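You operate a simulated robot arm through the tools that you are given. There is no shell and no other tool.

The job below is to be done with a simulated two-armed robot. You get a single attempt, and the scene is never put back.

## Task
The small synth is full: switch the hub off, pull the lead and start the synth playing.
Fine: lay the plug on the mat.

The check looks at the end state, three seconds after you hand in, the way a careful person would. Anything else that was tipped, shoved, dropped, spilled or broken makes it a failure.

## Robot
Two 7-joint arms with fingered hands on one trunk that stands fixed in place. Base frame: the origin is at the foot of the trunk, x ahead of it, y to its left, z up; the work surface is at about z = 740. Lengths are in mm, angles in degrees, forces in N, time in s.
The left shoulder is at [70, 166, 1043], the right one opposite. With the tool pointing down near the work surface each hand reaches from about 460 to 960 mm from the base axis, measured 20 degrees to its own side. Payload 4.1 kg a hand.
The tool frame of a hand sits at the grasp point between the pads (the TCP): z along the fingers, y along the line on which they close. The tips reach 32 mm beyond it. The gripper opens to 108 mm; its body begins 38 mm behind the TCP. The gripper is a hand of 4 fingers: y runs from the thumb to the fingers, the wrist lies at [-16, -108, -186] in the tool frame.
Orientation is that of the tool frame in the base frame, as [roll, pitch, yaw] about the fixed x, y, z axes, in that order (R = Rz(yaw) Ry(pitch) Rx(roll)). With the fingers straight down and the wrist toward the robot, the tool's x, y and z point along [0, 1, 0], [1, 0, 0] and [0, 0, -1] of the base frame.

## Interface
- The arms move only by the tool step_arm. It takes "left_plan", "right_plan" or both (then of equal length, played together; a hand with none holds still); each is a list of rows, each a list of 6 numbers: the shift along the tool's x, y, z in mm, then the turn, a rotation vector about the tool's x, y, z in degrees. In form: [[x, y, z, ax, ay, az], ...]. A call has 1 to 20 rows; each row is the pose to reach, as a shift and turn from the pose commanded when the call began, along the tool's axes at that moment. Rows are played at 5 a second. More than 50 mm and 8.6 degrees between two rows, and nothing of the call is played. A pose out of reach is approached as far as the arm can. The call stops where the force on the tool passes 40 N (or 10 N more than at its start, if that is more) or the arm is blocked; 0.2 s more then pass. In this call time passes only in rows, and 0.2 s behind the last. The reply holds the time, the measured pose of the TCP, the force on the tool along the base axes, the opening and the grip force, in the units named above and with some noise, with the torque about the TCP (base axes, N m) and any sound that the robot's microphone picked up.
- Cameras (640 x 400 px; columns grow to the right, rows downward): "scene" is now at [125.2, 52.1, 1289.3]; the picture's right is [0.58, -0.81, 0.00], its down [-0.40, -0.28, -0.87] and it looks along [0.71, 0.51, -0.49] (base axes); focal length 320 px, centre (320, 200). "left" rides on the left gripper at [-64, -93, -132] in its tool frame; the picture's right is [-0.80, -0.28, 0.53], its down [0.55, -0.71, 0.45] and it looks along [0.25, 0.65, 0.72] (tool axes); focal length 247 px, centre (320, 200). "right" rides on the right gripper at [64, -93, -132] in its tool frame; the picture's right is [-0.80, 0.28, -0.53], its down [-0.55, -0.71, 0.45] and it looks along [-0.25, 0.65, 0.72] (tool axes); focal length 247 px, centre (320, 200). There is no depth. A picture from a camera that has moved, and an enlarged one, comes with that camera's place and axes in the base frame and with its lens. The place of the scene camera against the robot may be out by one fixed shift of up to 12 mm in any direction.
- camera(camera): a new picture of that camera. The clock stands still meanwhile.
- move_column(by): slides the trunk up (or, below 0, down) by that many mm; the arms and the scene camera ride with it, the base frame stays. It gives what a move gives, with no picture.
- move_fingers(index, middle, ring, thumb_bend, hand): sets how far each is bent, from 0 (flat) to 1 (curled in); at 0.3 the hand is open as for a grip, at 0.7 the pads meet at the TCP. One left out holds its place. A second passes; each finger stops where it meets its share of the squeeze, and holds until it gets a number again. It is the only way to open and close the hand. It gives what a move gives, with no picture; readings hold the bend of each and the force on the fingers (four entries, about 0 where the hand has none), thumb and palm.
- pan_tilt(pan, tilt): turns the head with the scene camera to pan (to the left, within 86 degrees either way) and tilt (down, from -29 to 69), counted from straight ahead of the robot. It gives what a move gives.
- enlarge(camera, box): a new picture of the part [left, top, right, bottom] of that camera's present view, enlarged. The clock stands still meanwhile.
- sign_off(): hands the job in; it is judged then, once.

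Places have to be worked out from the pictures, the camera data and where the tool is seen. Open the grippers and draw the arms clear of the work before you hand the job in, unless the task says otherwise.

The tools are called after "Request:" as a command line: name --argument value ..., lists and objects as JSON in quotes. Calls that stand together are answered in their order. step_arm: Moves the arms, as the interface text tells. Its arguments: {"type":"object","properties":{"left_plan":{"type":"array"},"right_plan":{"type":"array"}},"required":[]} The other tools are called the same way: move_column (by) moves the trunk up or down; move_fingers (index, middle, ring, thumb_bend, hand) moves the fingers one by one; pan_tilt (pan, tilt) turns the head that bears the scene camera; camera (camera) takes a picture; enlarge (camera, box) takes an enlarged picture of a part of a camera's view; sign_off () hands the job in.

At the start:

```text
time: 0.0
left_eef_pos: [425.7, 541.3, 1063.7]
left_tcp_rot: [-179.9, 0.0, 89.9]
left_wrist_force: [0.3, 0.0, -0.1]
left_ft_torque: [-0.02, 0.0, 0.03]
left_grip_width: 107.4
left_finger_force: 0.0
left_shape: jaw
left_bend: [0.3, 0.3, 0.3, 0.3]
left_finger forces: [0.0, 0.1, 0.0, 0.0, 0.0, 0.1]
right_eef_pos: [641.0, 63.7, 1114.4]
right_tcp_rot: [-180.0, 0.0, 90.0]
right_wrist_force: [0.0, -0.2, 0.5]
right_ft_torque: [0.0, 0.02, -0.03]
right_grip_width: 107.4
right_finger_force: 0.1
right_shape: jaw
right_bend: [0.3, 0.3, 0.3, 0.3]
right_finger forces: [0.1, 0.0, 0.0, 0.0, 0.0, 0.0]
trunk travel left (down, up): [-550.0, 390.0]
head pan, tilt (commanded): [35.6, 29.1]
```

scene: 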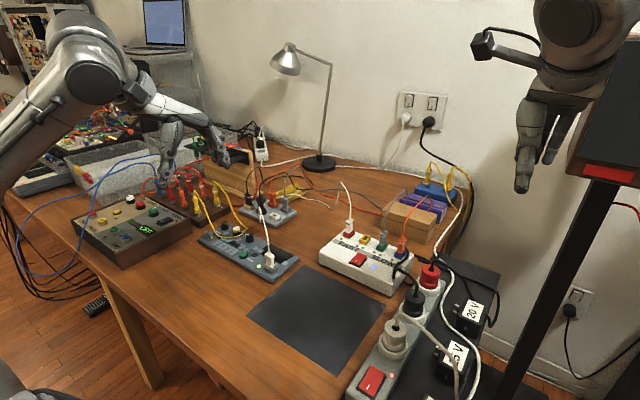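
right: 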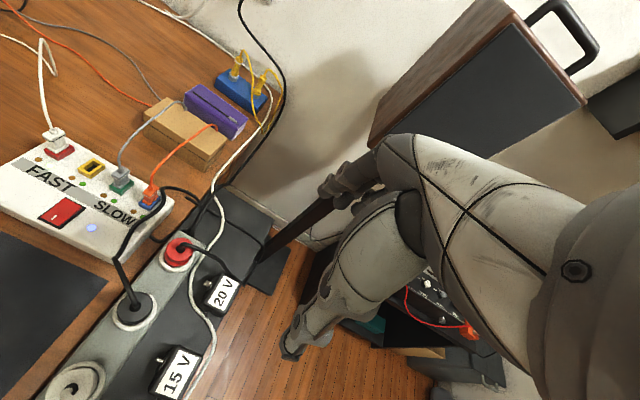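
left: 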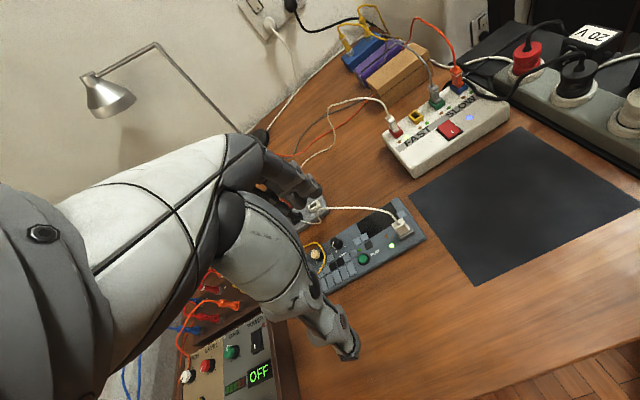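

I'll start by looking closely at the hub, the synths and the mat from the scene camera.

Request:
enlarge --camera "scene" --box '[180, 170, 340, 290]'

Request:
enlarge --camera "scene" --box '[300, 200, 460, 300]'

Request:
enlarge --camera "scene" --box '[60, 160, 260, 285]'

Request:
enlarge --camera "scene" --box '[340, 250, 500, 400]'

Request:
enlarge --camera "right" --box '[0, 80, 240, 260]'

Request:
enlarge --camera "left" --box '[270, 60, 530, 300]'

```text
3.33 times, centred on (260, 230) of scene
camera zoom: at [125.2, 52.1, 1289.3], right [0.58, -0.81, 0.0], down [-0.4, -0.28, -0.87], along [0.71, 0.51, -0.49], focal length 1068 px, centre (520, 100)
```

zoom: 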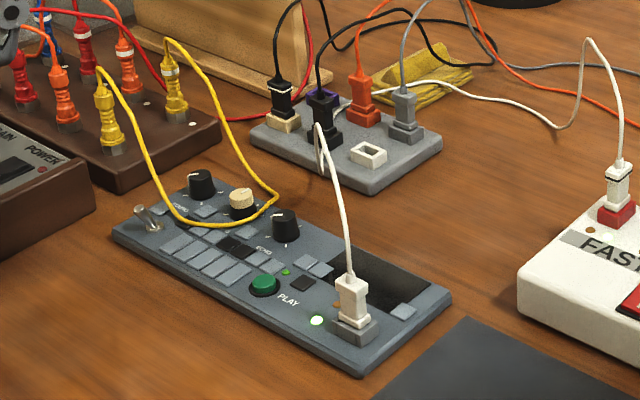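

```text
4.00 times, centred on (380, 250) of scene
camera zoom: at [125.2, 52.1, 1289.3], right [0.58, -0.81, 0.0], down [-0.4, -0.28, -0.87], along [0.71, 0.51, -0.49], focal length 1282 px, centre (80, 0)
```

zoom: 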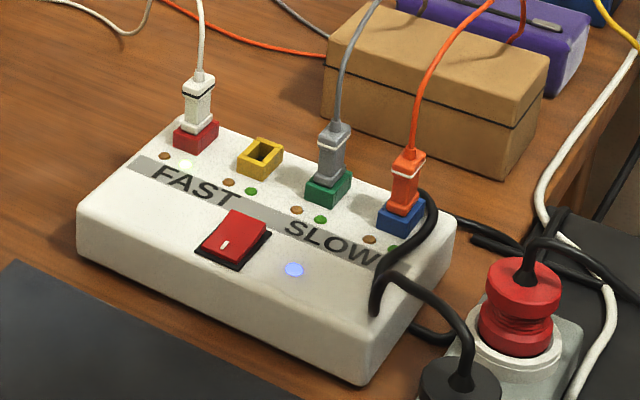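

```text
3.20 times, centred on (160, 222) of scene
camera zoom: at [125.2, 52.1, 1289.3], right [0.58, -0.81, 0.0], down [-0.4, -0.28, -0.87], along [0.71, 0.51, -0.49], focal length 1025 px, centre (832, 128)
```

zoom: 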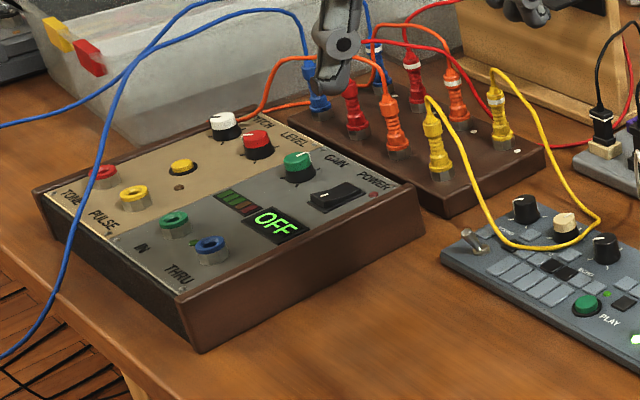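

```text
2.67 times, centred on (420, 325) of scene
camera zoom: at [125.2, 52.1, 1289.3], right [0.58, -0.81, 0.0], down [-0.4, -0.28, -0.87], along [0.71, 0.51, -0.49], focal length 854 px, centre (53, -133)
```

zoom: 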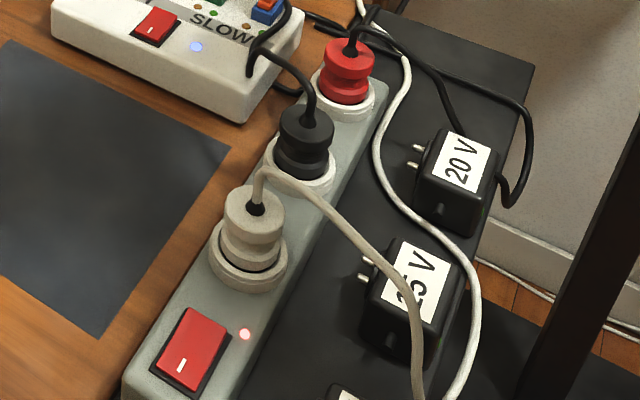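

```text
2.22 times, centred on (120, 170) of right
camera zoom: at [547.9, 129.1, 1246.5], right [0.28, -0.8, 0.53], down [-0.71, -0.55, -0.45], along [0.65, -0.25, -0.72], focal length 549 px, centre (764, 267)
```

zoom: 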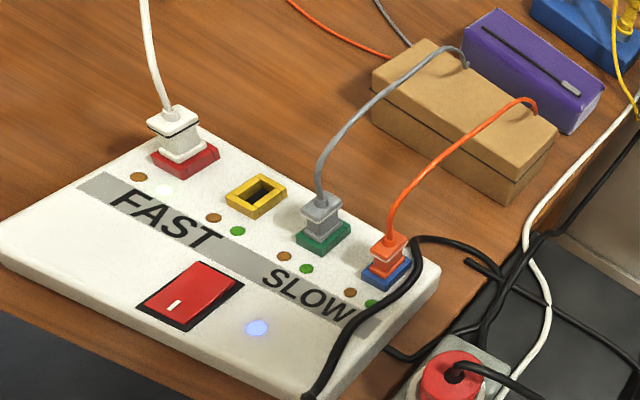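

```text
1.67 times, centred on (400, 180) of left
camera zoom: at [330.8, 476.9, 1196.3], right [-0.28, -0.8, -0.53], down [-0.71, 0.55, -0.45], along [0.65, 0.25, -0.72], focal length 412 px, centre (187, 233)
```

zoom: 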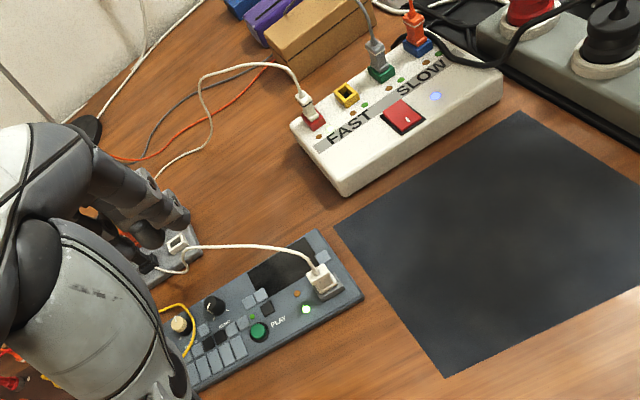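

The white box with the red rocker and the blue light looks like the hub. The grey synth with the green PLAY button and white plug looks like the small synth. I need to trace that white lead and read the rocker closely.

Request:
enlarge --camera "scene" --box '[345, 245, 385, 270]'

Request:
enlarge --camera "scene" --box '[235, 180, 299, 220]'

Request:
enlarge --camera "scene" --box '[235, 235, 299, 275]'

Request:
enlarge --camera "left" --box '[300, 180, 428, 260]'

Request:
enlarge --camera "left" --box '[380, 80, 508, 160]'

Request:
enlarge --camera "right" --box '[30, 160, 142, 240]'

```text
16.00 times, centred on (365, 258) of scene
camera zoom: at [125.2, 52.1, 1289.3], right [0.58, -0.81, 0.0], down [-0.4, -0.28, -0.87], along [0.71, 0.51, -0.49], focal length 5126 px, centre (-400, -720)
```

zoom: 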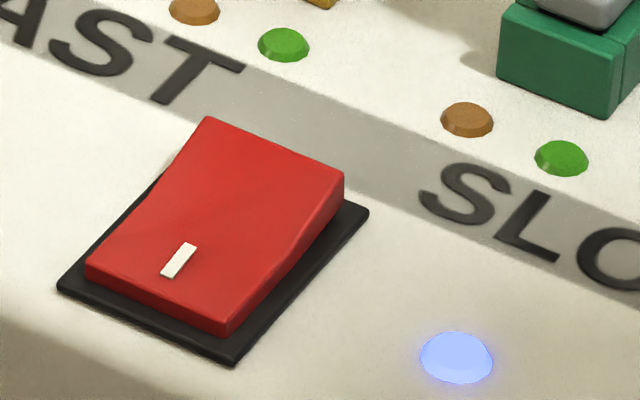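

```text
10.00 times, centred on (267, 200) of scene
camera zoom: at [125.2, 52.1, 1289.3], right [0.58, -0.81, 0.0], down [-0.4, -0.28, -0.87], along [0.71, 0.51, -0.49], focal length 3204 px, centre (850, 200)
```

zoom: 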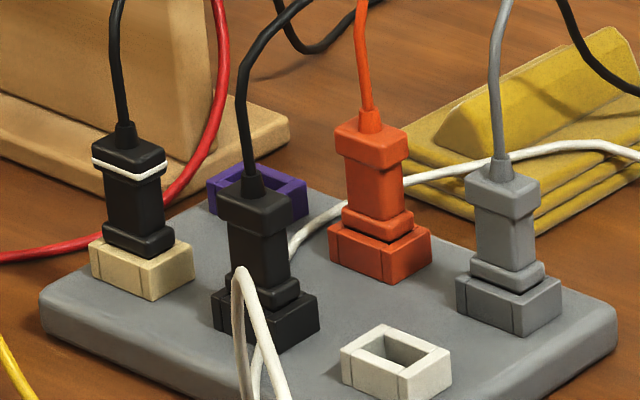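

```text
10.00 times, centred on (267, 255) of scene
camera zoom: at [125.2, 52.1, 1289.3], right [0.58, -0.81, 0.0], down [-0.4, -0.28, -0.87], along [0.71, 0.51, -0.49], focal length 3204 px, centre (850, -350)
```

zoom: 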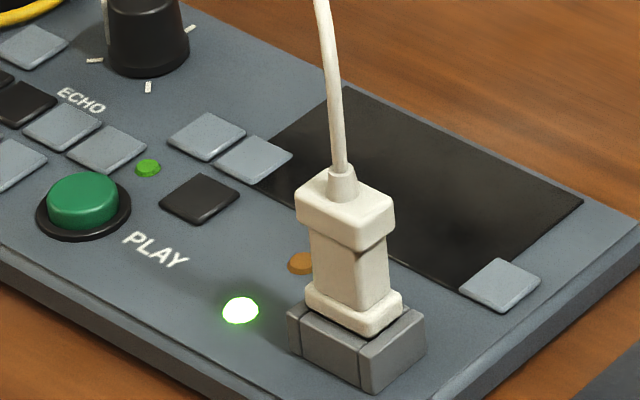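

```text
5.00 times, centred on (364, 220) of left
camera zoom: at [330.8, 476.9, 1196.3], right [-0.28, -0.8, -0.53], down [-0.71, 0.55, -0.45], along [0.65, 0.25, -0.72], focal length 1235 px, centre (100, 100)
```

zoom: 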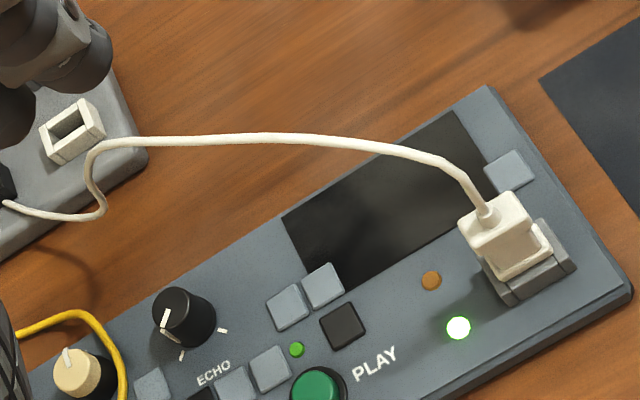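

```text
5.00 times, centred on (444, 120) of left
camera zoom: at [330.8, 476.9, 1196.3], right [-0.28, -0.8, -0.53], down [-0.71, 0.55, -0.45], along [0.65, 0.25, -0.72], focal length 1235 px, centre (-300, 600)
```

zoom: 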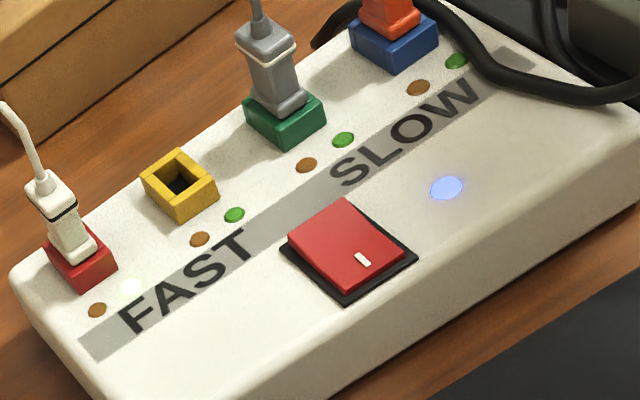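

```text
5.00 times, centred on (86, 200) of right
camera zoom: at [547.9, 129.1, 1246.5], right [0.28, -0.8, 0.53], down [-0.71, -0.55, -0.45], along [0.65, -0.25, -0.72], focal length 1235 px, centre (1490, 200)
```

zoom: 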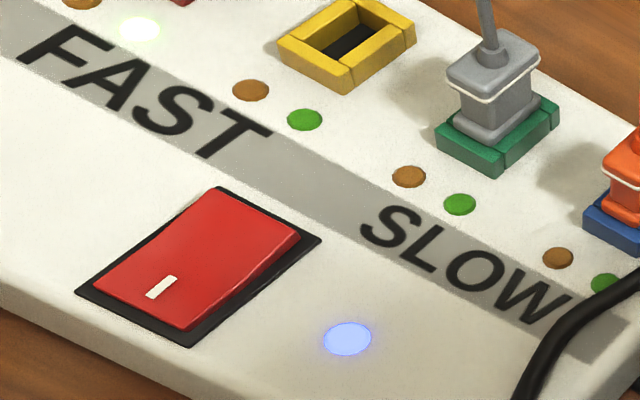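

The rocker is down at its marked, robot-side end (on), so it has to be pressed at the far raised end, roughly (678, 324, 794). The synth's white lead runs over the grey hub to the red FAST port. Next I'll study the hand's shape before using it.

Request:
enlarge --camera "scene" --box '[100, 60, 292, 180]'

Request:
move_fingers --hand "left" --index 1 --middle 0.7 --ring 1 --thumb_bend 0.7

```text
3.33 times, centred on (196, 120) of scene
camera zoom: at [125.2, 52.1, 1289.3], right [0.58, -0.81, 0.0], down [-0.4, -0.28, -0.87], along [0.71, 0.51, -0.49], focal length 1068 px, centre (733, 467)
```

zoom: 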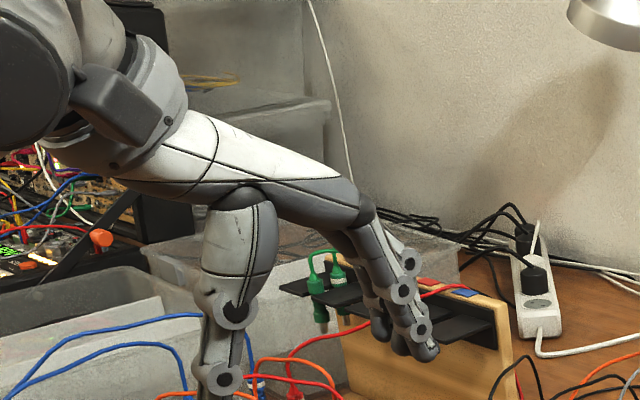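

```text
time: 1.0
left_eef_pos: [425.8, 539.6, 1062.8]
left_tcp_rot: [-180.0, -0.1, 90.0]
left_wrist_force: [0.2, 0.3, 0.2]
left_ft_torque: [0.03, 0.02, -0.02]
left_grip_width: 3.8
left_finger_force: 0.1
left_shape: fingers
left_bend: [0.79, 0.7, 1.0, 0.66]
left_finger forces: [0.1, 0.0, 0.0, 0.0, 0.1, 0.1]
right_eef_pos: [639.5, 63.3, 1115.5]
right_tcp_rot: [179.9, 0.0, 90.0]
right_wrist_force: [-0.2, -0.8, -0.4]
right_ft_torque: [0.0, -0.02, -0.02]
right_grip_width: 107.5
right_finger_force: 0.1
right_shape: jaw
right_bend: [0.3, 0.3, 0.3, 0.3]
right_finger forces: [0.1, 0.0, 0.0, 0.0, 0.0, 0.1]
trunk travel left (down, up): [-550.0, 390.0]
head pan, tilt (commanded): [35.6, 29.1]
```

The index stopped at 0.79 and the thumb at 0.66, so they may touch each other. I'll look at the hand from both cameras.

Request:
camera --camera "left"

Request:
enlarge --camera "scene" --box '[100, 60, 292, 180]'

```text
taken
camera left: at [330.8, 476.9, 1196.3], right [-0.28, -0.8, -0.53], down [-0.71, 0.55, -0.45], along [0.65, 0.25, -0.72], focal length 247 px, centre (320, 200)
```

left: 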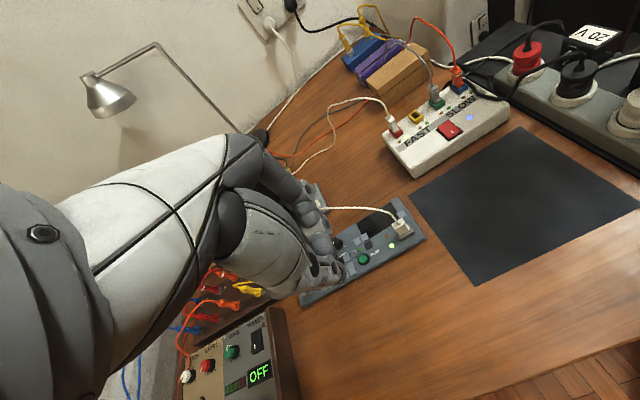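

```text
3.33 times, centred on (196, 120) of scene
camera zoom: at [125.2, 52.1, 1289.3], right [0.58, -0.81, 0.0], down [-0.4, -0.28, -0.87], along [0.71, 0.51, -0.49], focal length 1068 px, centre (733, 467)
```

zoom: 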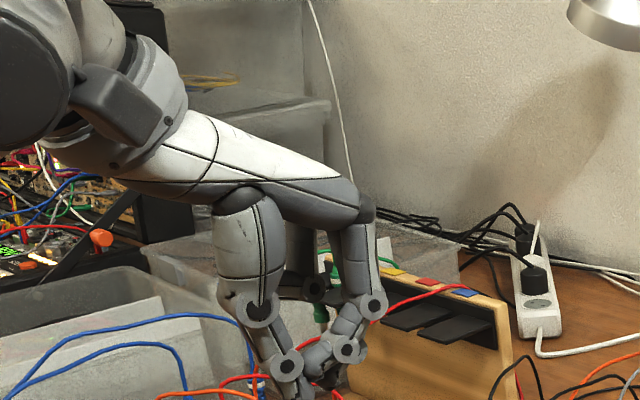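

I need a better view of the fingertips, so I'll enlarge both views around the tips.

Request:
enlarge --camera "scene" --box '[150, 120, 230, 190]'

Request:
enlarge --camera "left" --box '[220, 130, 380, 310]'

```text
5.71 times, centred on (190, 155) of scene
camera zoom: at [125.2, 52.1, 1289.3], right [0.58, -0.81, 0.0], down [-0.4, -0.28, -0.87], along [0.71, 0.51, -0.49], focal length 1831 px, centre (1063, 457)
```

zoom: 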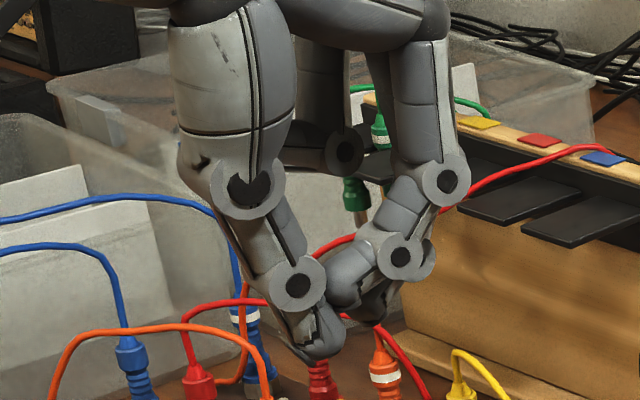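

```text
2.22 times, centred on (300, 220) of left
camera zoom: at [330.8, 476.9, 1196.3], right [-0.28, -0.8, -0.53], down [-0.71, 0.55, -0.45], along [0.65, 0.25, -0.72], focal length 549 px, centre (364, 156)
```

zoom: 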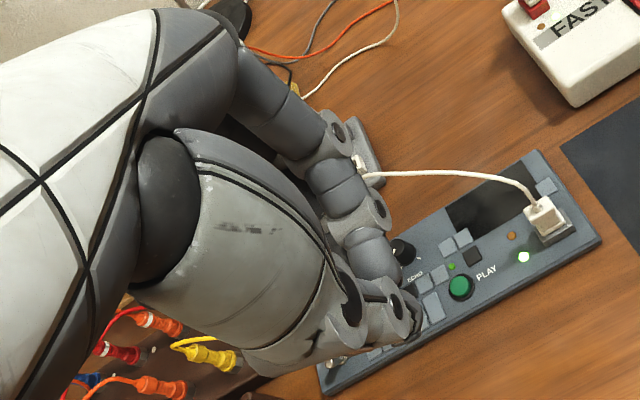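

The closed hand is bulky, so one finger as a probe will be cleaner. I'll extend the middle finger, curl the others, and look at where its tip sits.

Request:
move_fingers --hand "left" --index 1 --middle 0.3 --ring 1 --thumb_bend 0.3

Request:
enlarge --camera "left" --box '[220, 100, 420, 380]'

Request:
enlarge --camera "scene" --box '[140, 80, 260, 190]'

```text
time: 2.0
left_eef_pos: [425.3, 540.8, 1064.4]
left_tcp_rot: [179.9, 0.0, 90.0]
left_wrist_force: [-0.8, -0.6, 0.7]
left_ft_torque: [-0.03, 0.03, 0.0]
left_grip_width: 70.8
left_finger_force: 0.1
left_shape: fingers
left_bend: [1.0, 0.3, 1.0, 0.3]
left_finger forces: [0.0, 0.1, 0.1, 0.1, 0.0, 0.0]
right_eef_pos: [641.0, 64.1, 1114.1]
right_tcp_rot: [180.0, 0.0, 90.0]
right_wrist_force: [0.4, 0.5, 0.2]
right_ft_torque: [0.04, 0.01, 0.0]
right_grip_width: 107.4
right_finger_force: 0.0
right_shape: jaw
right_bend: [0.3, 0.3, 0.3, 0.3]
right_finger forces: [0.0, 0.1, 0.0, 0.0, 0.0, 0.0]
trunk travel left (down, up): [-550.0, 390.0]
head pan, tilt (commanded): [35.6, 29.1]
```

```text
1.43 times, centred on (320, 240) of left
camera zoom: at [330.8, 476.9, 1196.3], right [-0.28, -0.8, -0.53], down [-0.71, 0.55, -0.45], along [0.65, 0.25, -0.72], focal length 353 px, centre (320, 143)
```

zoom: 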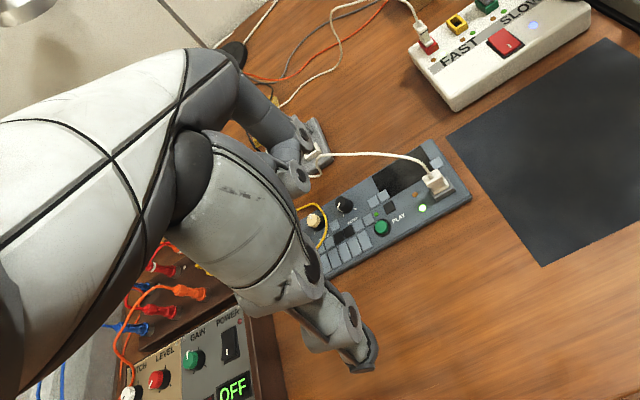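

```text
3.64 times, centred on (200, 135) of scene
camera zoom: at [125.2, 52.1, 1289.3], right [0.58, -0.81, 0.0], down [-0.4, -0.28, -0.87], along [0.71, 0.51, -0.49], focal length 1165 px, centre (756, 436)
```

zoom: 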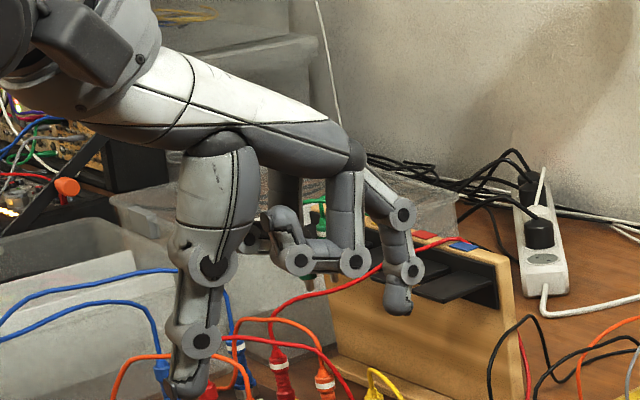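

The index blocks the left camera's view of the middle fingertip. I'll try the index as the probe instead, since it's on the camera's side.

Request:
move_fingers --hand "left" --index 0.3 --middle 1 --ring 1 --thumb_bend 0.3

Request:
enlarge --camera "left" --box '[240, 110, 400, 210]'

Request:
enlarge --camera "scene" --box '[140, 80, 260, 190]'

```text
time: 3.0
left_eef_pos: [423.9, 540.8, 1063.7]
left_tcp_rot: [-180.0, -0.1, 90.1]
left_wrist_force: [-0.3, -0.3, 0.0]
left_ft_torque: [-0.01, -0.01, 0.0]
left_grip_width: 108.0
left_finger_force: 0.1
left_shape: fingers
left_bend: [0.3, 1.0, 1.0, 0.3]
left_finger forces: [0.0, 0.0, 0.0, 0.1, 0.1, 0.0]
right_eef_pos: [641.0, 65.1, 1114.8]
right_tcp_rot: [-179.9, 0.0, 89.9]
right_wrist_force: [0.1, -0.4, 0.6]
right_ft_torque: [0.0, -0.01, -0.01]
right_grip_width: 107.4
right_finger_force: 0.1
right_shape: jaw
right_bend: [0.3, 0.3, 0.3, 0.3]
right_finger forces: [0.0, 0.0, 0.0, 0.0, 0.1, 0.0]
trunk travel left (down, up): [-550.0, 390.0]
head pan, tilt (commanded): [35.6, 29.1]
```

```text
4.00 times, centred on (320, 160) of left
camera zoom: at [330.8, 476.9, 1196.3], right [-0.28, -0.8, -0.53], down [-0.71, 0.55, -0.45], along [0.65, 0.25, -0.72], focal length 988 px, centre (320, 360)
```

zoom: 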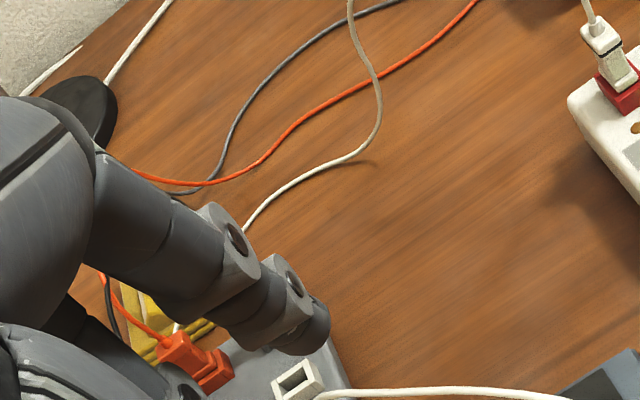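

```text
3.64 times, centred on (200, 135) of scene
camera zoom: at [125.2, 52.1, 1289.3], right [0.58, -0.81, 0.0], down [-0.4, -0.28, -0.87], along [0.71, 0.51, -0.49], focal length 1165 px, centre (756, 436)
```

zoom: 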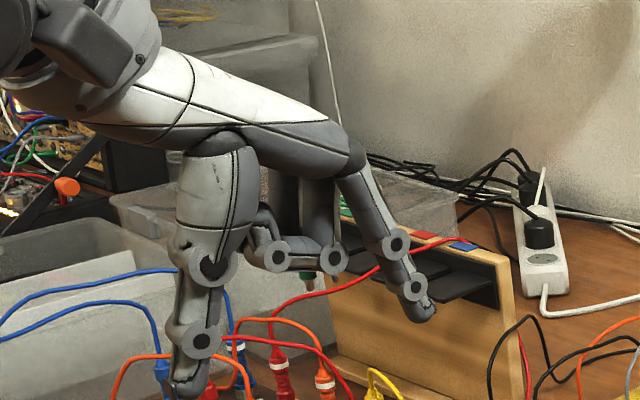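

The index tip sits at roughly tool (-5, 62, 33). Comparing the views, the scene camera seems to read about 10 mm too high. I'll carry the left hand over the hub with the index above the raised end of the rocker, staying high.

Request:
step_arm --left_plan '[[-21, 19, 14, 0, 0, 0], [-42, 37, 29, 0, 0, 0], [-64, 56, 43, 0, 0, 0], [-85, 74, 57, 0, 0, 0], [-106, 93, 72, 0, 0, 0], [-127, 112, 86, 0, 0, 0], [-148, 130, 100, 0, 0, 0], [-170, 149, 114, 0, 0, 0], [-191, 167, 129, 0, 0, 0], [-212, 186, 143, 0, 0, 0]]'

Request:
camera --camera "left"

Request:
camera --camera "scene"

Request:
camera --camera "right"

```text
time: 5.2
left_eef_pos: [611.9, 328.8, 918.5]
left_tcp_rot: [179.9, 0.1, 90.0]
left_wrist_force: [0.6, 0.0, 0.3]
left_ft_torque: [0.04, 0.02, -0.04]
left_grip_width: 108.2
left_finger_force: 0.1
left_shape: fingers
left_bend: [0.3, 1.0, 1.0, 0.3]
left_finger forces: [0.0, 0.0, 0.1, 0.0, 0.0, 0.1]
right_eef_pos: [640.9, 64.1, 1113.1]
right_tcp_rot: [-179.9, 0.0, 90.0]
right_wrist_force: [1.6, -0.1, -0.9]
right_ft_torque: [0.02, 0.04, -0.02]
right_grip_width: 107.5
right_finger_force: 0.0
right_shape: jaw
right_bend: [0.3, 0.3, 0.3, 0.3]
right_finger forces: [0.0, 0.1, 0.0, 0.0, 0.0, 0.0]
trunk travel left (down, up): [-550.0, 390.0]
head pan, tilt (commanded): [35.6, 29.1]
```

```text
taken
camera left: at [518.6, 264.9, 1051.8], right [-0.28, -0.8, -0.53], down [-0.71, 0.55, -0.45], along [0.65, 0.25, -0.72], focal length 247 px, centre (320, 200)
```

left: 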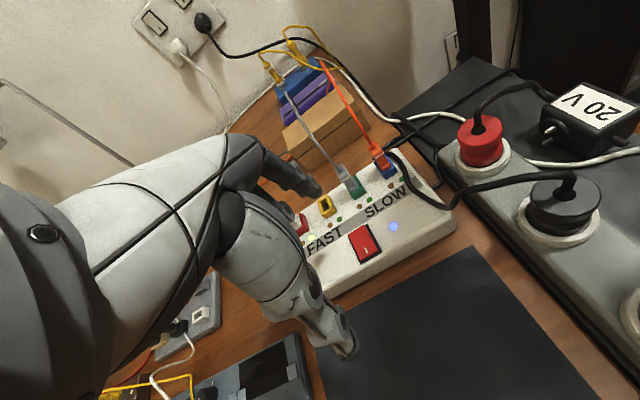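

```text
taken
camera scene: at [126.4, 51.6, 1289.2], right [0.58, -0.81, 0.0], down [-0.4, -0.28, -0.87], along [0.71, 0.51, -0.49], focal length 320 px, centre (320, 200)
```

scene: 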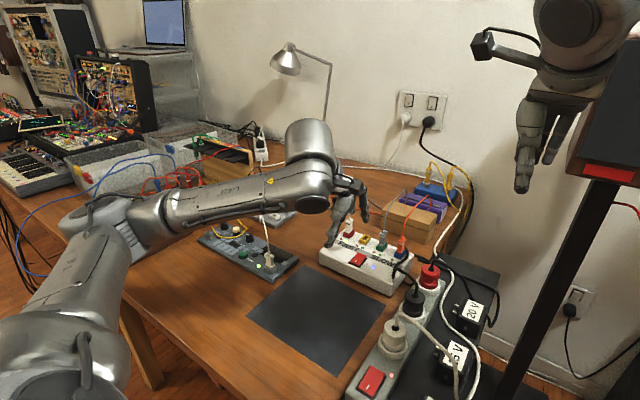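

```text
taken
camera right: at [549.1, 128.6, 1246.0], right [0.28, -0.8, 0.53], down [-0.71, -0.55, -0.45], along [0.65, -0.25, -0.72], focal length 247 px, centre (320, 200)
```

right: 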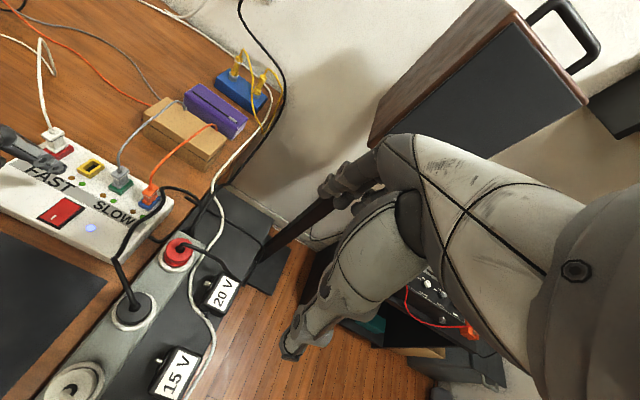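

The right camera can see the index tip, so I'll enlarge all three views and pin down the tip against the rocker.

Request:
enlarge --camera "right" --box '[0, 110, 144, 230]'

Request:
enlarge --camera "left" --box '[260, 130, 420, 270]'

Request:
enlarge --camera "scene" --box '[300, 170, 428, 300]'

```text
3.33 times, centred on (72, 170) of right
camera zoom: at [549.1, 128.6, 1246.0], right [0.28, -0.8, 0.53], down [-0.71, -0.55, -0.45], along [0.65, -0.25, -0.72], focal length 823 px, centre (1147, 300)
```

zoom: 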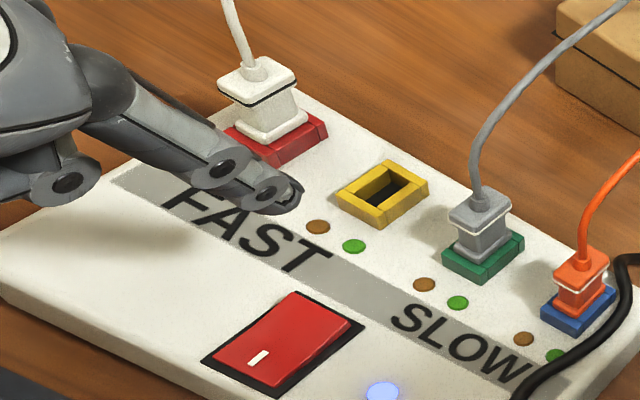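

```text
2.86 times, centred on (340, 200) of left
camera zoom: at [518.6, 264.9, 1051.8], right [-0.28, -0.8, -0.53], down [-0.71, 0.55, -0.45], along [0.65, 0.25, -0.72], focal length 706 px, centre (263, 200)
```

zoom: 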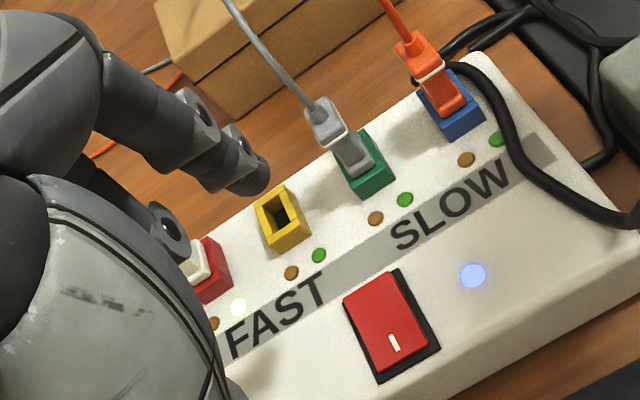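

```text
3.08 times, centred on (364, 235) of scene
camera zoom: at [126.4, 51.6, 1289.2], right [0.58, -0.81, 0.0], down [-0.4, -0.28, -0.87], along [0.71, 0.51, -0.49], focal length 986 px, centre (185, 92)
```

zoom: 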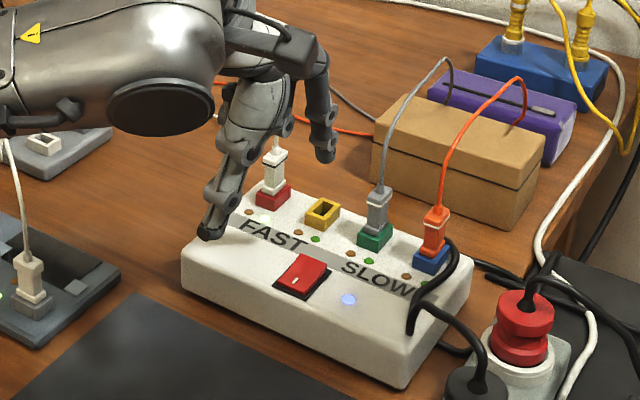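

Both hand cameras agree: the index tip is near (682, 324, 881) and the rocker's raised end is at (678.5, 325, 794). I'll come down to about 15 mm above it, shifted 5 mm back toward the robot.

Request:
step_arm --left_plan '[[1, -5, 15, 0, 0, 0], [1, -5, 30, 0, 0, 0], [1, -5, 45, 0, 0, 0], [1, -5, 60, 0, 0, 0], [1, -5, 70, 0, 0, 0]]'

Request:
enlarge --camera "right" --box '[0, 110, 144, 230]'

Request:
enlarge --camera "left" --box '[260, 130, 420, 270]'

Request:
enlarge --camera "scene" --box '[300, 170, 428, 300]'

```text
time: 6.4
left_eef_pos: [606.1, 329.0, 850.2]
left_tcp_rot: [-180.0, 0.1, 90.1]
left_wrist_force: [-0.3, 0.3, 0.2]
left_ft_torque: [0.0, 0.0, 0.01]
left_grip_width: 108.5
left_finger_force: 0.1
left_shape: fingers
left_bend: [0.3, 1.0, 1.0, 0.3]
left_finger forces: [0.0, 0.1, 0.1, 0.2, 0.0, 0.0]
right_eef_pos: [641.5, 63.9, 1115.6]
right_tcp_rot: [-180.0, 0.0, 90.0]
right_wrist_force: [-0.7, 0.2, -0.1]
right_ft_torque: [0.0, -0.03, 0.01]
right_grip_width: 107.5
right_finger_force: 0.1
right_shape: jaw
right_bend: [0.3, 0.3, 0.3, 0.3]
right_finger forces: [0.1, 0.1, 0.1, 0.1, 0.0, 0.0]
trunk travel left (down, up): [-550.0, 390.0]
head pan, tilt (commanded): [35.6, 29.1]
```

```text
3.33 times, centred on (72, 170) of right
camera zoom: at [547.9, 129.2, 1246.5], right [0.28, -0.8, 0.53], down [-0.71, -0.55, -0.45], along [0.65, -0.25, -0.72], focal length 823 px, centre (1147, 300)
```

zoom: 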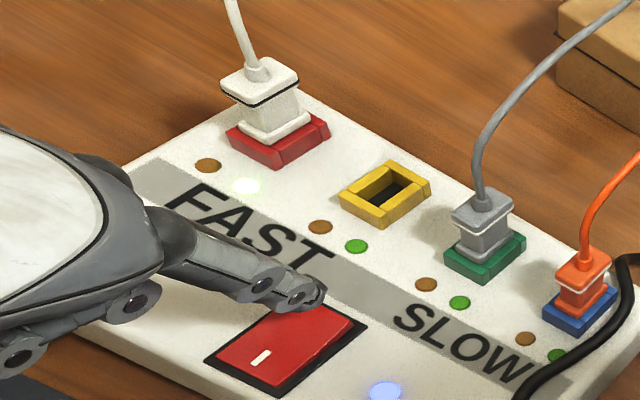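

```text
2.86 times, centred on (340, 200) of left
camera zoom: at [512.7, 265.2, 983.3], right [-0.28, -0.8, -0.53], down [-0.71, 0.55, -0.45], along [0.65, 0.25, -0.72], focal length 706 px, centre (263, 200)
```

zoom: 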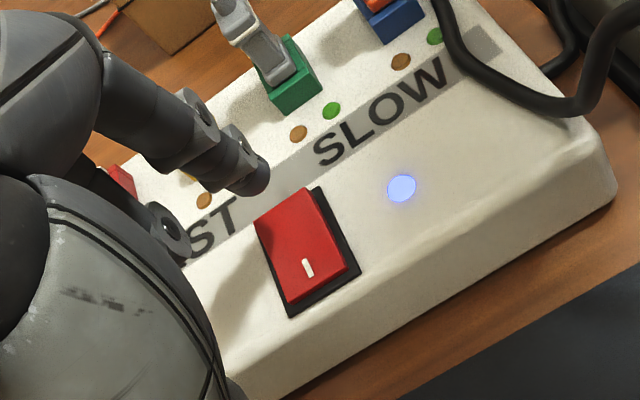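

```text
3.08 times, centred on (364, 235) of scene
camera zoom: at [125.2, 52.2, 1289.3], right [0.58, -0.81, 0.0], down [-0.4, -0.28, -0.87], along [0.71, 0.51, -0.49], focal length 986 px, centre (185, 92)
```

zoom: 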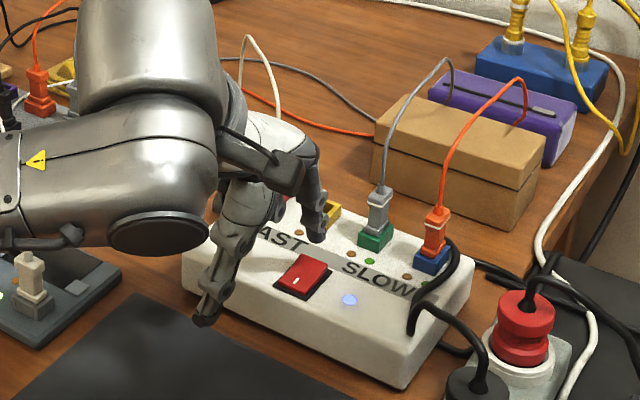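

The tip hangs about 18 mm above the far half of the rocker at (675, 324). I'll go down in small steps and watch the force.

Request:
step_arm --left_plan '[[0, 0, 6, 0, 0, 0], [0, 0, 11, 0, 0, 0], [0, 0, 14, 0, 0, 0], [0, 0, 16, 0, 0, 0], [0, 0, 18, 0, 0, 0], [0, 0, 20, 0, 0, 0]]'

Request:
enlarge --camera "right" --box '[0, 140, 120, 240]'

Request:
enlarge --camera "left" --box '[260, 130, 420, 270]'

```text
time: 7.8
left_eef_pos: [606.4, 331.2, 829.5]
left_tcp_rot: [180.0, 0.0, 90.1]
left_wrist_force: [-0.6, 0.1, 0.3]
left_ft_torque: [0.03, 0.01, -0.01]
left_grip_width: 108.4
left_finger_force: 0.1
left_shape: fingers
left_bend: [0.3, 1.0, 1.0, 0.3]
left_finger forces: [0.1, 0.1, 0.0, 0.0, 0.0, 0.1]
right_eef_pos: [641.0, 63.8, 1113.6]
right_tcp_rot: [180.0, 0.0, 89.9]
right_wrist_force: [-0.1, -0.1, 0.4]
right_ft_torque: [0.05, 0.01, 0.0]
right_grip_width: 107.7
right_finger_force: 0.1
right_shape: jaw
right_bend: [0.3, 0.3, 0.3, 0.3]
right_finger forces: [0.0, 0.1, 0.0, 0.0, 0.0, 0.0]
trunk travel left (down, up): [-550.0, 390.0]
head pan, tilt (commanded): [35.6, 29.1]
```

```text
4.00 times, centred on (60, 190) of right
camera zoom: at [548.0, 129.0, 1246.5], right [0.28, -0.8, 0.53], down [-0.71, -0.55, -0.45], along [0.65, -0.25, -0.72], focal length 988 px, centre (1360, 240)
```

zoom: 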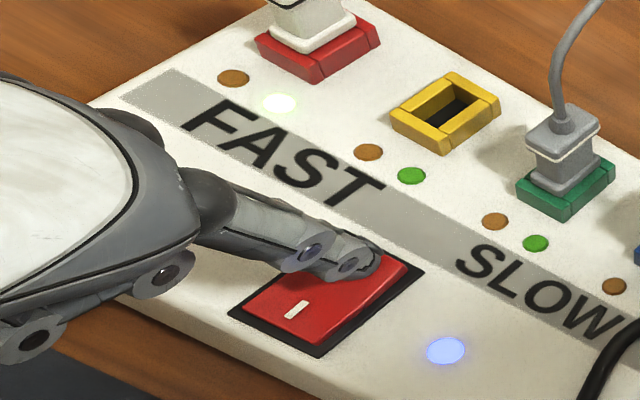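

```text
2.86 times, centred on (340, 200) of left
camera zoom: at [512.3, 266.0, 963.0], right [-0.28, -0.8, -0.53], down [-0.71, 0.55, -0.45], along [0.65, 0.25, -0.72], focal length 706 px, centre (263, 200)
```

zoom: 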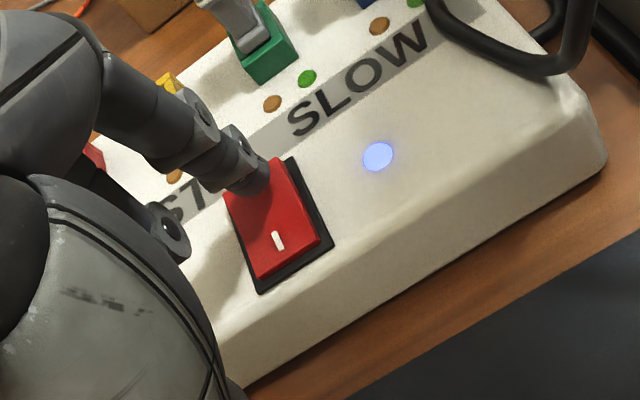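

The tip is just at the rocker surface and the force is still zero. I'll press a few millimetres more.

Request:
step_arm --left_plan '[[0, 0, 2, 0, 0, 0], [0, 0, 4, 0, 0, 0], [0, 0, 6, 0, 0, 0], [0, 0, 8, 0, 0, 0]]'

Request:
enlarge --camera "right" --box '[0, 140, 120, 240]'

Request:
enlarge --camera "left" --box '[260, 130, 420, 270]'

```text
time: 8.8
left_eef_pos: [606.0, 329.2, 822.8]
left_tcp_rot: [179.9, 0.0, 90.0]
left_wrist_force: [0.0, 0.9, 2.0]
left_ft_torque: [-0.01, -0.1, -0.02]
left_grip_width: 108.8
left_finger_force: 0.8
left_shape: fingers
left_bend: [0.3, 1.0, 1.0, 0.3]
left_finger forces: [1.9, 0.0, 0.0, 0.1, 0.0, 0.1]
right_eef_pos: [639.4, 62.4, 1114.8]
right_tcp_rot: [-180.0, 0.0, 90.1]
right_wrist_force: [-0.2, -0.8, 0.7]
right_ft_torque: [0.01, 0.04, 0.0]
right_grip_width: 107.5
right_finger_force: 0.2
right_shape: jaw
right_bend: [0.3, 0.3, 0.3, 0.3]
right_finger forces: [0.0, 0.0, 0.1, 0.0, 0.0, 0.1]
trunk travel left (down, up): [-550.0, 390.0]
head pan, tilt (commanded): [35.6, 29.1]
```

```text
4.00 times, centred on (60, 190) of right
camera zoom: at [547.6, 128.9, 1246.7], right [0.28, -0.8, 0.53], down [-0.71, -0.55, -0.45], along [0.65, -0.25, -0.72], focal length 988 px, centre (1360, 240)
```

zoom: 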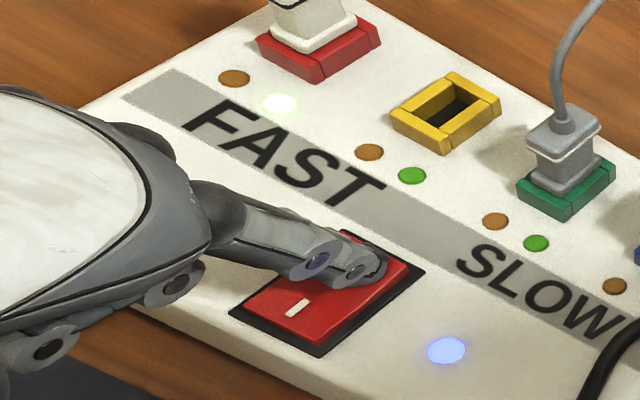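

```text
2.86 times, centred on (340, 200) of left
camera zoom: at [512.3, 265.7, 955.8], right [-0.28, -0.8, -0.53], down [-0.7, 0.55, -0.45], along [0.65, 0.25, -0.72], focal length 706 px, centre (263, 200)
```

zoom: 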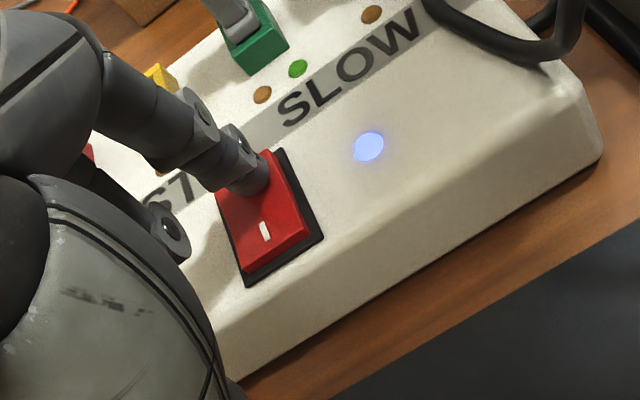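

Contact is at about 2 N and the rocker hasn't flipped yet. I'll press on in 1.5–2 mm steps.

Request:
step_arm --left_plan '[[0, 0, 2, 0, 0, 0], [0, 0, 4, 0, 0, 0], [0, 0, 5.5, 0, 0, 0], [0, 0, 7, 0, 0, 0]]'

Request:
enlarge --camera "right" --box '[0, 140, 120, 240]'

Request:
enlarge --camera "left" --box '[260, 130, 420, 270]'

```text
time: 9.8
left_eef_pos: [604.0, 329.3, 818.0]
left_tcp_rot: [179.7, 0.0, 89.9]
left_wrist_force: [-3.4, 1.1, 17.3]
left_ft_torque: [-0.12, -1.03, 0.02]
left_grip_width: 111.8
left_finger_force: 7.8
left_shape: fingers
left_bend: [0.29, 1.0, 1.0, 0.3]
left_finger forces: [16.8, 0.0, 0.0, 0.0, 0.0, 0.1]
right_eef_pos: [636.8, 63.6, 1115.7]
right_tcp_rot: [179.9, -0.2, 90.0]
right_wrist_force: [0.1, 0.1, -0.5]
right_ft_torque: [0.01, 0.03, -0.03]
right_grip_width: 107.8
right_finger_force: 0.1
right_shape: jaw
right_bend: [0.3, 0.3, 0.3, 0.3]
right_finger forces: [0.0, 0.0, 0.0, 0.1, 0.0, 0.0]
trunk travel left (down, up): [-550.0, 390.0]
head pan, tilt (commanded): [35.6, 29.1]
heard: click
```

```text
4.00 times, centred on (60, 190) of right
camera zoom: at [545.3, 128.1, 1248.0], right [0.28, -0.8, 0.53], down [-0.7, -0.55, -0.45], along [0.65, -0.25, -0.72], focal length 988 px, centre (1360, 240)
```

zoom: 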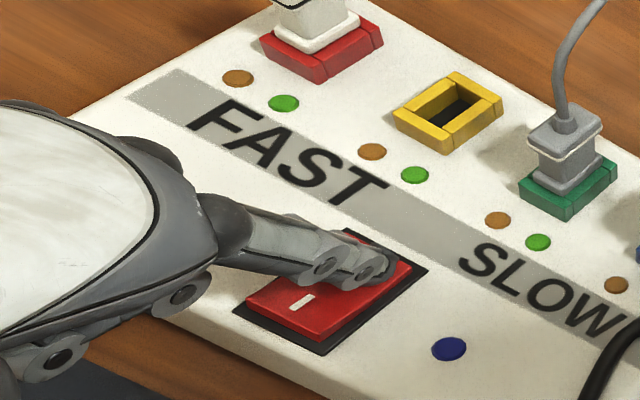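

```text
2.86 times, centred on (340, 200) of left
camera zoom: at [510.0, 264.7, 950.8], right [-0.28, -0.8, -0.53], down [-0.7, 0.55, -0.45], along [0.65, 0.25, -0.71], focal length 706 px, centre (263, 200)
```

zoom: 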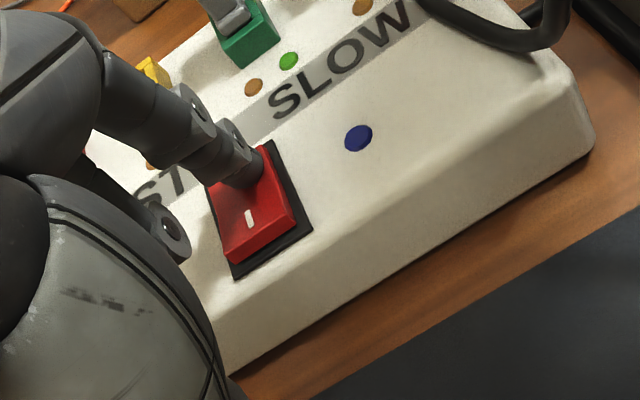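

A click sounded, the blue light went dark and the FAST port LED is out, so the hub is off. I'll lift straight up, clear of it.

Request:
step_arm --left_plan '[[0, 0, -10, 0, 0, 0], [0, 0, -30, 0, 0, 0], [0, 0, -55, 0, 0, 0], [0, 0, -85, 0, 0, 0], [0, 0, -115, 0, 0, 0], [0, 0, -140, 0, 0, 0]]'

Request:
enlarge --camera "right" --box '[0, 110, 144, 230]'

Request:
camera --camera "scene"

```text
time: 11.2
left_eef_pos: [606.5, 328.8, 955.9]
left_tcp_rot: [179.9, 0.1, 90.0]
left_wrist_force: [0.2, -0.5, -0.2]
left_ft_torque: [-0.01, 0.0, 0.0]
left_grip_width: 108.6
left_finger_force: 0.1
left_shape: fingers
left_bend: [0.3, 1.0, 1.0, 0.3]
left_finger forces: [0.0, 0.0, 0.0, 0.0, 0.1, 0.0]
right_eef_pos: [640.1, 65.1, 1114.7]
right_tcp_rot: [-180.0, 0.0, 90.0]
right_wrist_force: [0.9, -0.8, -0.5]
right_ft_torque: [0.0, 0.02, 0.02]
right_grip_width: 107.5
right_finger_force: 0.1
right_shape: jaw
right_bend: [0.3, 0.3, 0.3, 0.3]
right_finger forces: [0.0, 0.0, 0.0, 0.0, 0.0, 0.1]
trunk travel left (down, up): [-550.0, 390.0]
head pan, tilt (commanded): [35.6, 29.1]
```

```text
3.33 times, centred on (72, 170) of right
camera zoom: at [547.9, 128.6, 1246.5], right [0.28, -0.8, 0.53], down [-0.71, -0.55, -0.45], along [0.65, -0.25, -0.72], focal length 823 px, centre (1147, 300)
```

zoom: 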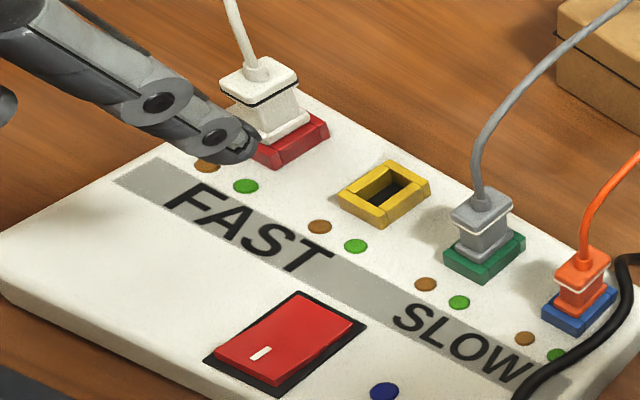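

```text
taken
camera scene: at [125.2, 51.7, 1289.3], right [0.58, -0.81, 0.0], down [-0.4, -0.28, -0.87], along [0.71, 0.51, -0.49], focal length 320 px, centre (320, 200)
```

scene: 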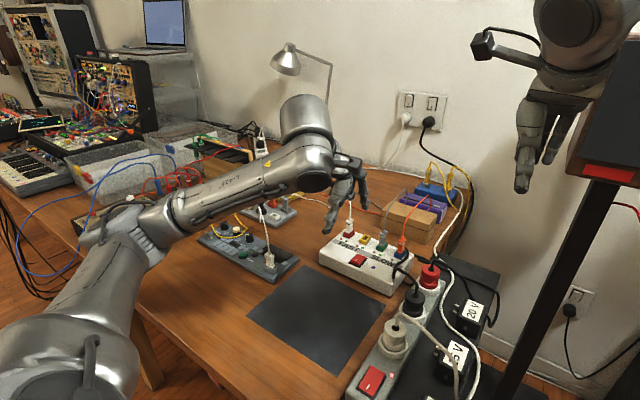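

The hub stayed off and didn't shift. Next is the plug in the synth, whose cap top I put near (542, 497, 797). I'll move the hand above it at TCP z≈910 and half-close the index and thumb.

Request:
step_arm --left_plan '[[21, -8, 6, 0, 0, 0], [42, -16, 12, 0, 0, 0], [64, -24, 17, 0, 0, 0], [85, -32, 23, 0, 0, 0], [106, -40, 29, 0, 0, 0], [127, -49, 35, 0, 0, 0], [149, -57, 40, 0, 0, 0], [170, -65, 46, 0, 0, 0]]'

Request:
move_fingers --hand "left" --index 0.5 --thumb_bend 0.5

Request:
camera --camera "left"

Request:
camera --camera "scene"

```text
time: 13.0
left_eef_pos: [540.4, 500.1, 909.2]
left_tcp_rot: [180.0, 0.0, 90.1]
left_wrist_force: [0.0, 0.5, 0.3]
left_ft_torque: [-0.02, 0.0, -0.02]
left_grip_width: 108.8
left_finger_force: 0.1
left_shape: fingers
left_bend: [0.3, 1.0, 1.0, 0.3]
left_finger forces: [0.1, 0.0, 0.1, 0.0, 0.0, 0.0]
right_eef_pos: [639.7, 65.7, 1114.7]
right_tcp_rot: [-179.9, 0.0, 90.0]
right_wrist_force: [0.9, 0.3, -0.3]
right_ft_torque: [0.01, 0.02, -0.02]
right_grip_width: 107.7
right_finger_force: 0.0
right_shape: jaw
right_bend: [0.3, 0.3, 0.3, 0.3]
right_finger forces: [0.1, 0.1, 0.0, 0.1, 0.1, 0.0]
trunk travel left (down, up): [-550.0, 390.0]
head pan, tilt (commanded): [35.6, 29.1]
```

```text
time: 14.0
left_eef_pos: [539.7, 500.9, 909.1]
left_tcp_rot: [179.9, 0.0, 90.0]
left_wrist_force: [-0.8, -0.7, -0.2]
left_ft_torque: [-0.01, 0.0, 0.01]
left_grip_width: 56.3
left_finger_force: 0.1
left_shape: fingers
left_bend: [0.5, 1.0, 1.0, 0.5]
left_finger forces: [0.0, 0.0, 0.1, 0.0, 0.1, 0.1]
right_eef_pos: [640.3, 62.2, 1114.5]
right_tcp_rot: [-180.0, 0.1, 90.1]
right_wrist_force: [0.0, -0.4, -0.5]
right_ft_torque: [-0.03, 0.01, 0.03]
right_grip_width: 107.5
right_finger_force: 0.0
right_shape: jaw
right_bend: [0.3, 0.3, 0.3, 0.3]
right_finger forces: [0.0, 0.1, 0.0, 0.0, 0.1, 0.1]
trunk travel left (down, up): [-550.0, 390.0]
head pan, tilt (commanded): [35.6, 29.1]
```

```text
taken
camera left: at [446.3, 436.5, 1042.1], right [-0.28, -0.8, -0.53], down [-0.71, 0.55, -0.45], along [0.65, 0.25, -0.72], focal length 247 px, centre (320, 200)
```

left: 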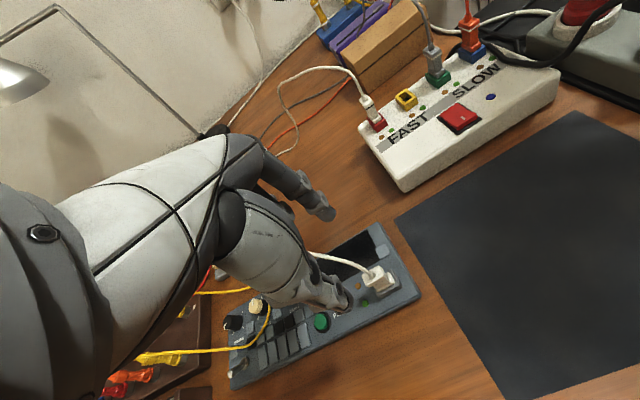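

```text
taken
camera scene: at [125.2, 52.2, 1289.3], right [0.58, -0.81, 0.0], down [-0.4, -0.28, -0.87], along [0.71, 0.51, -0.49], focal length 320 px, centre (320, 200)
```

scene: 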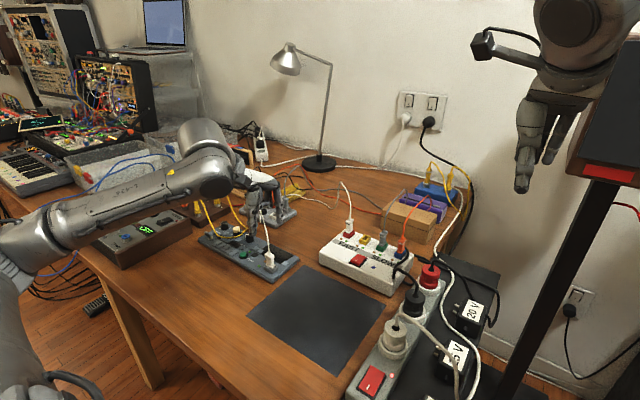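

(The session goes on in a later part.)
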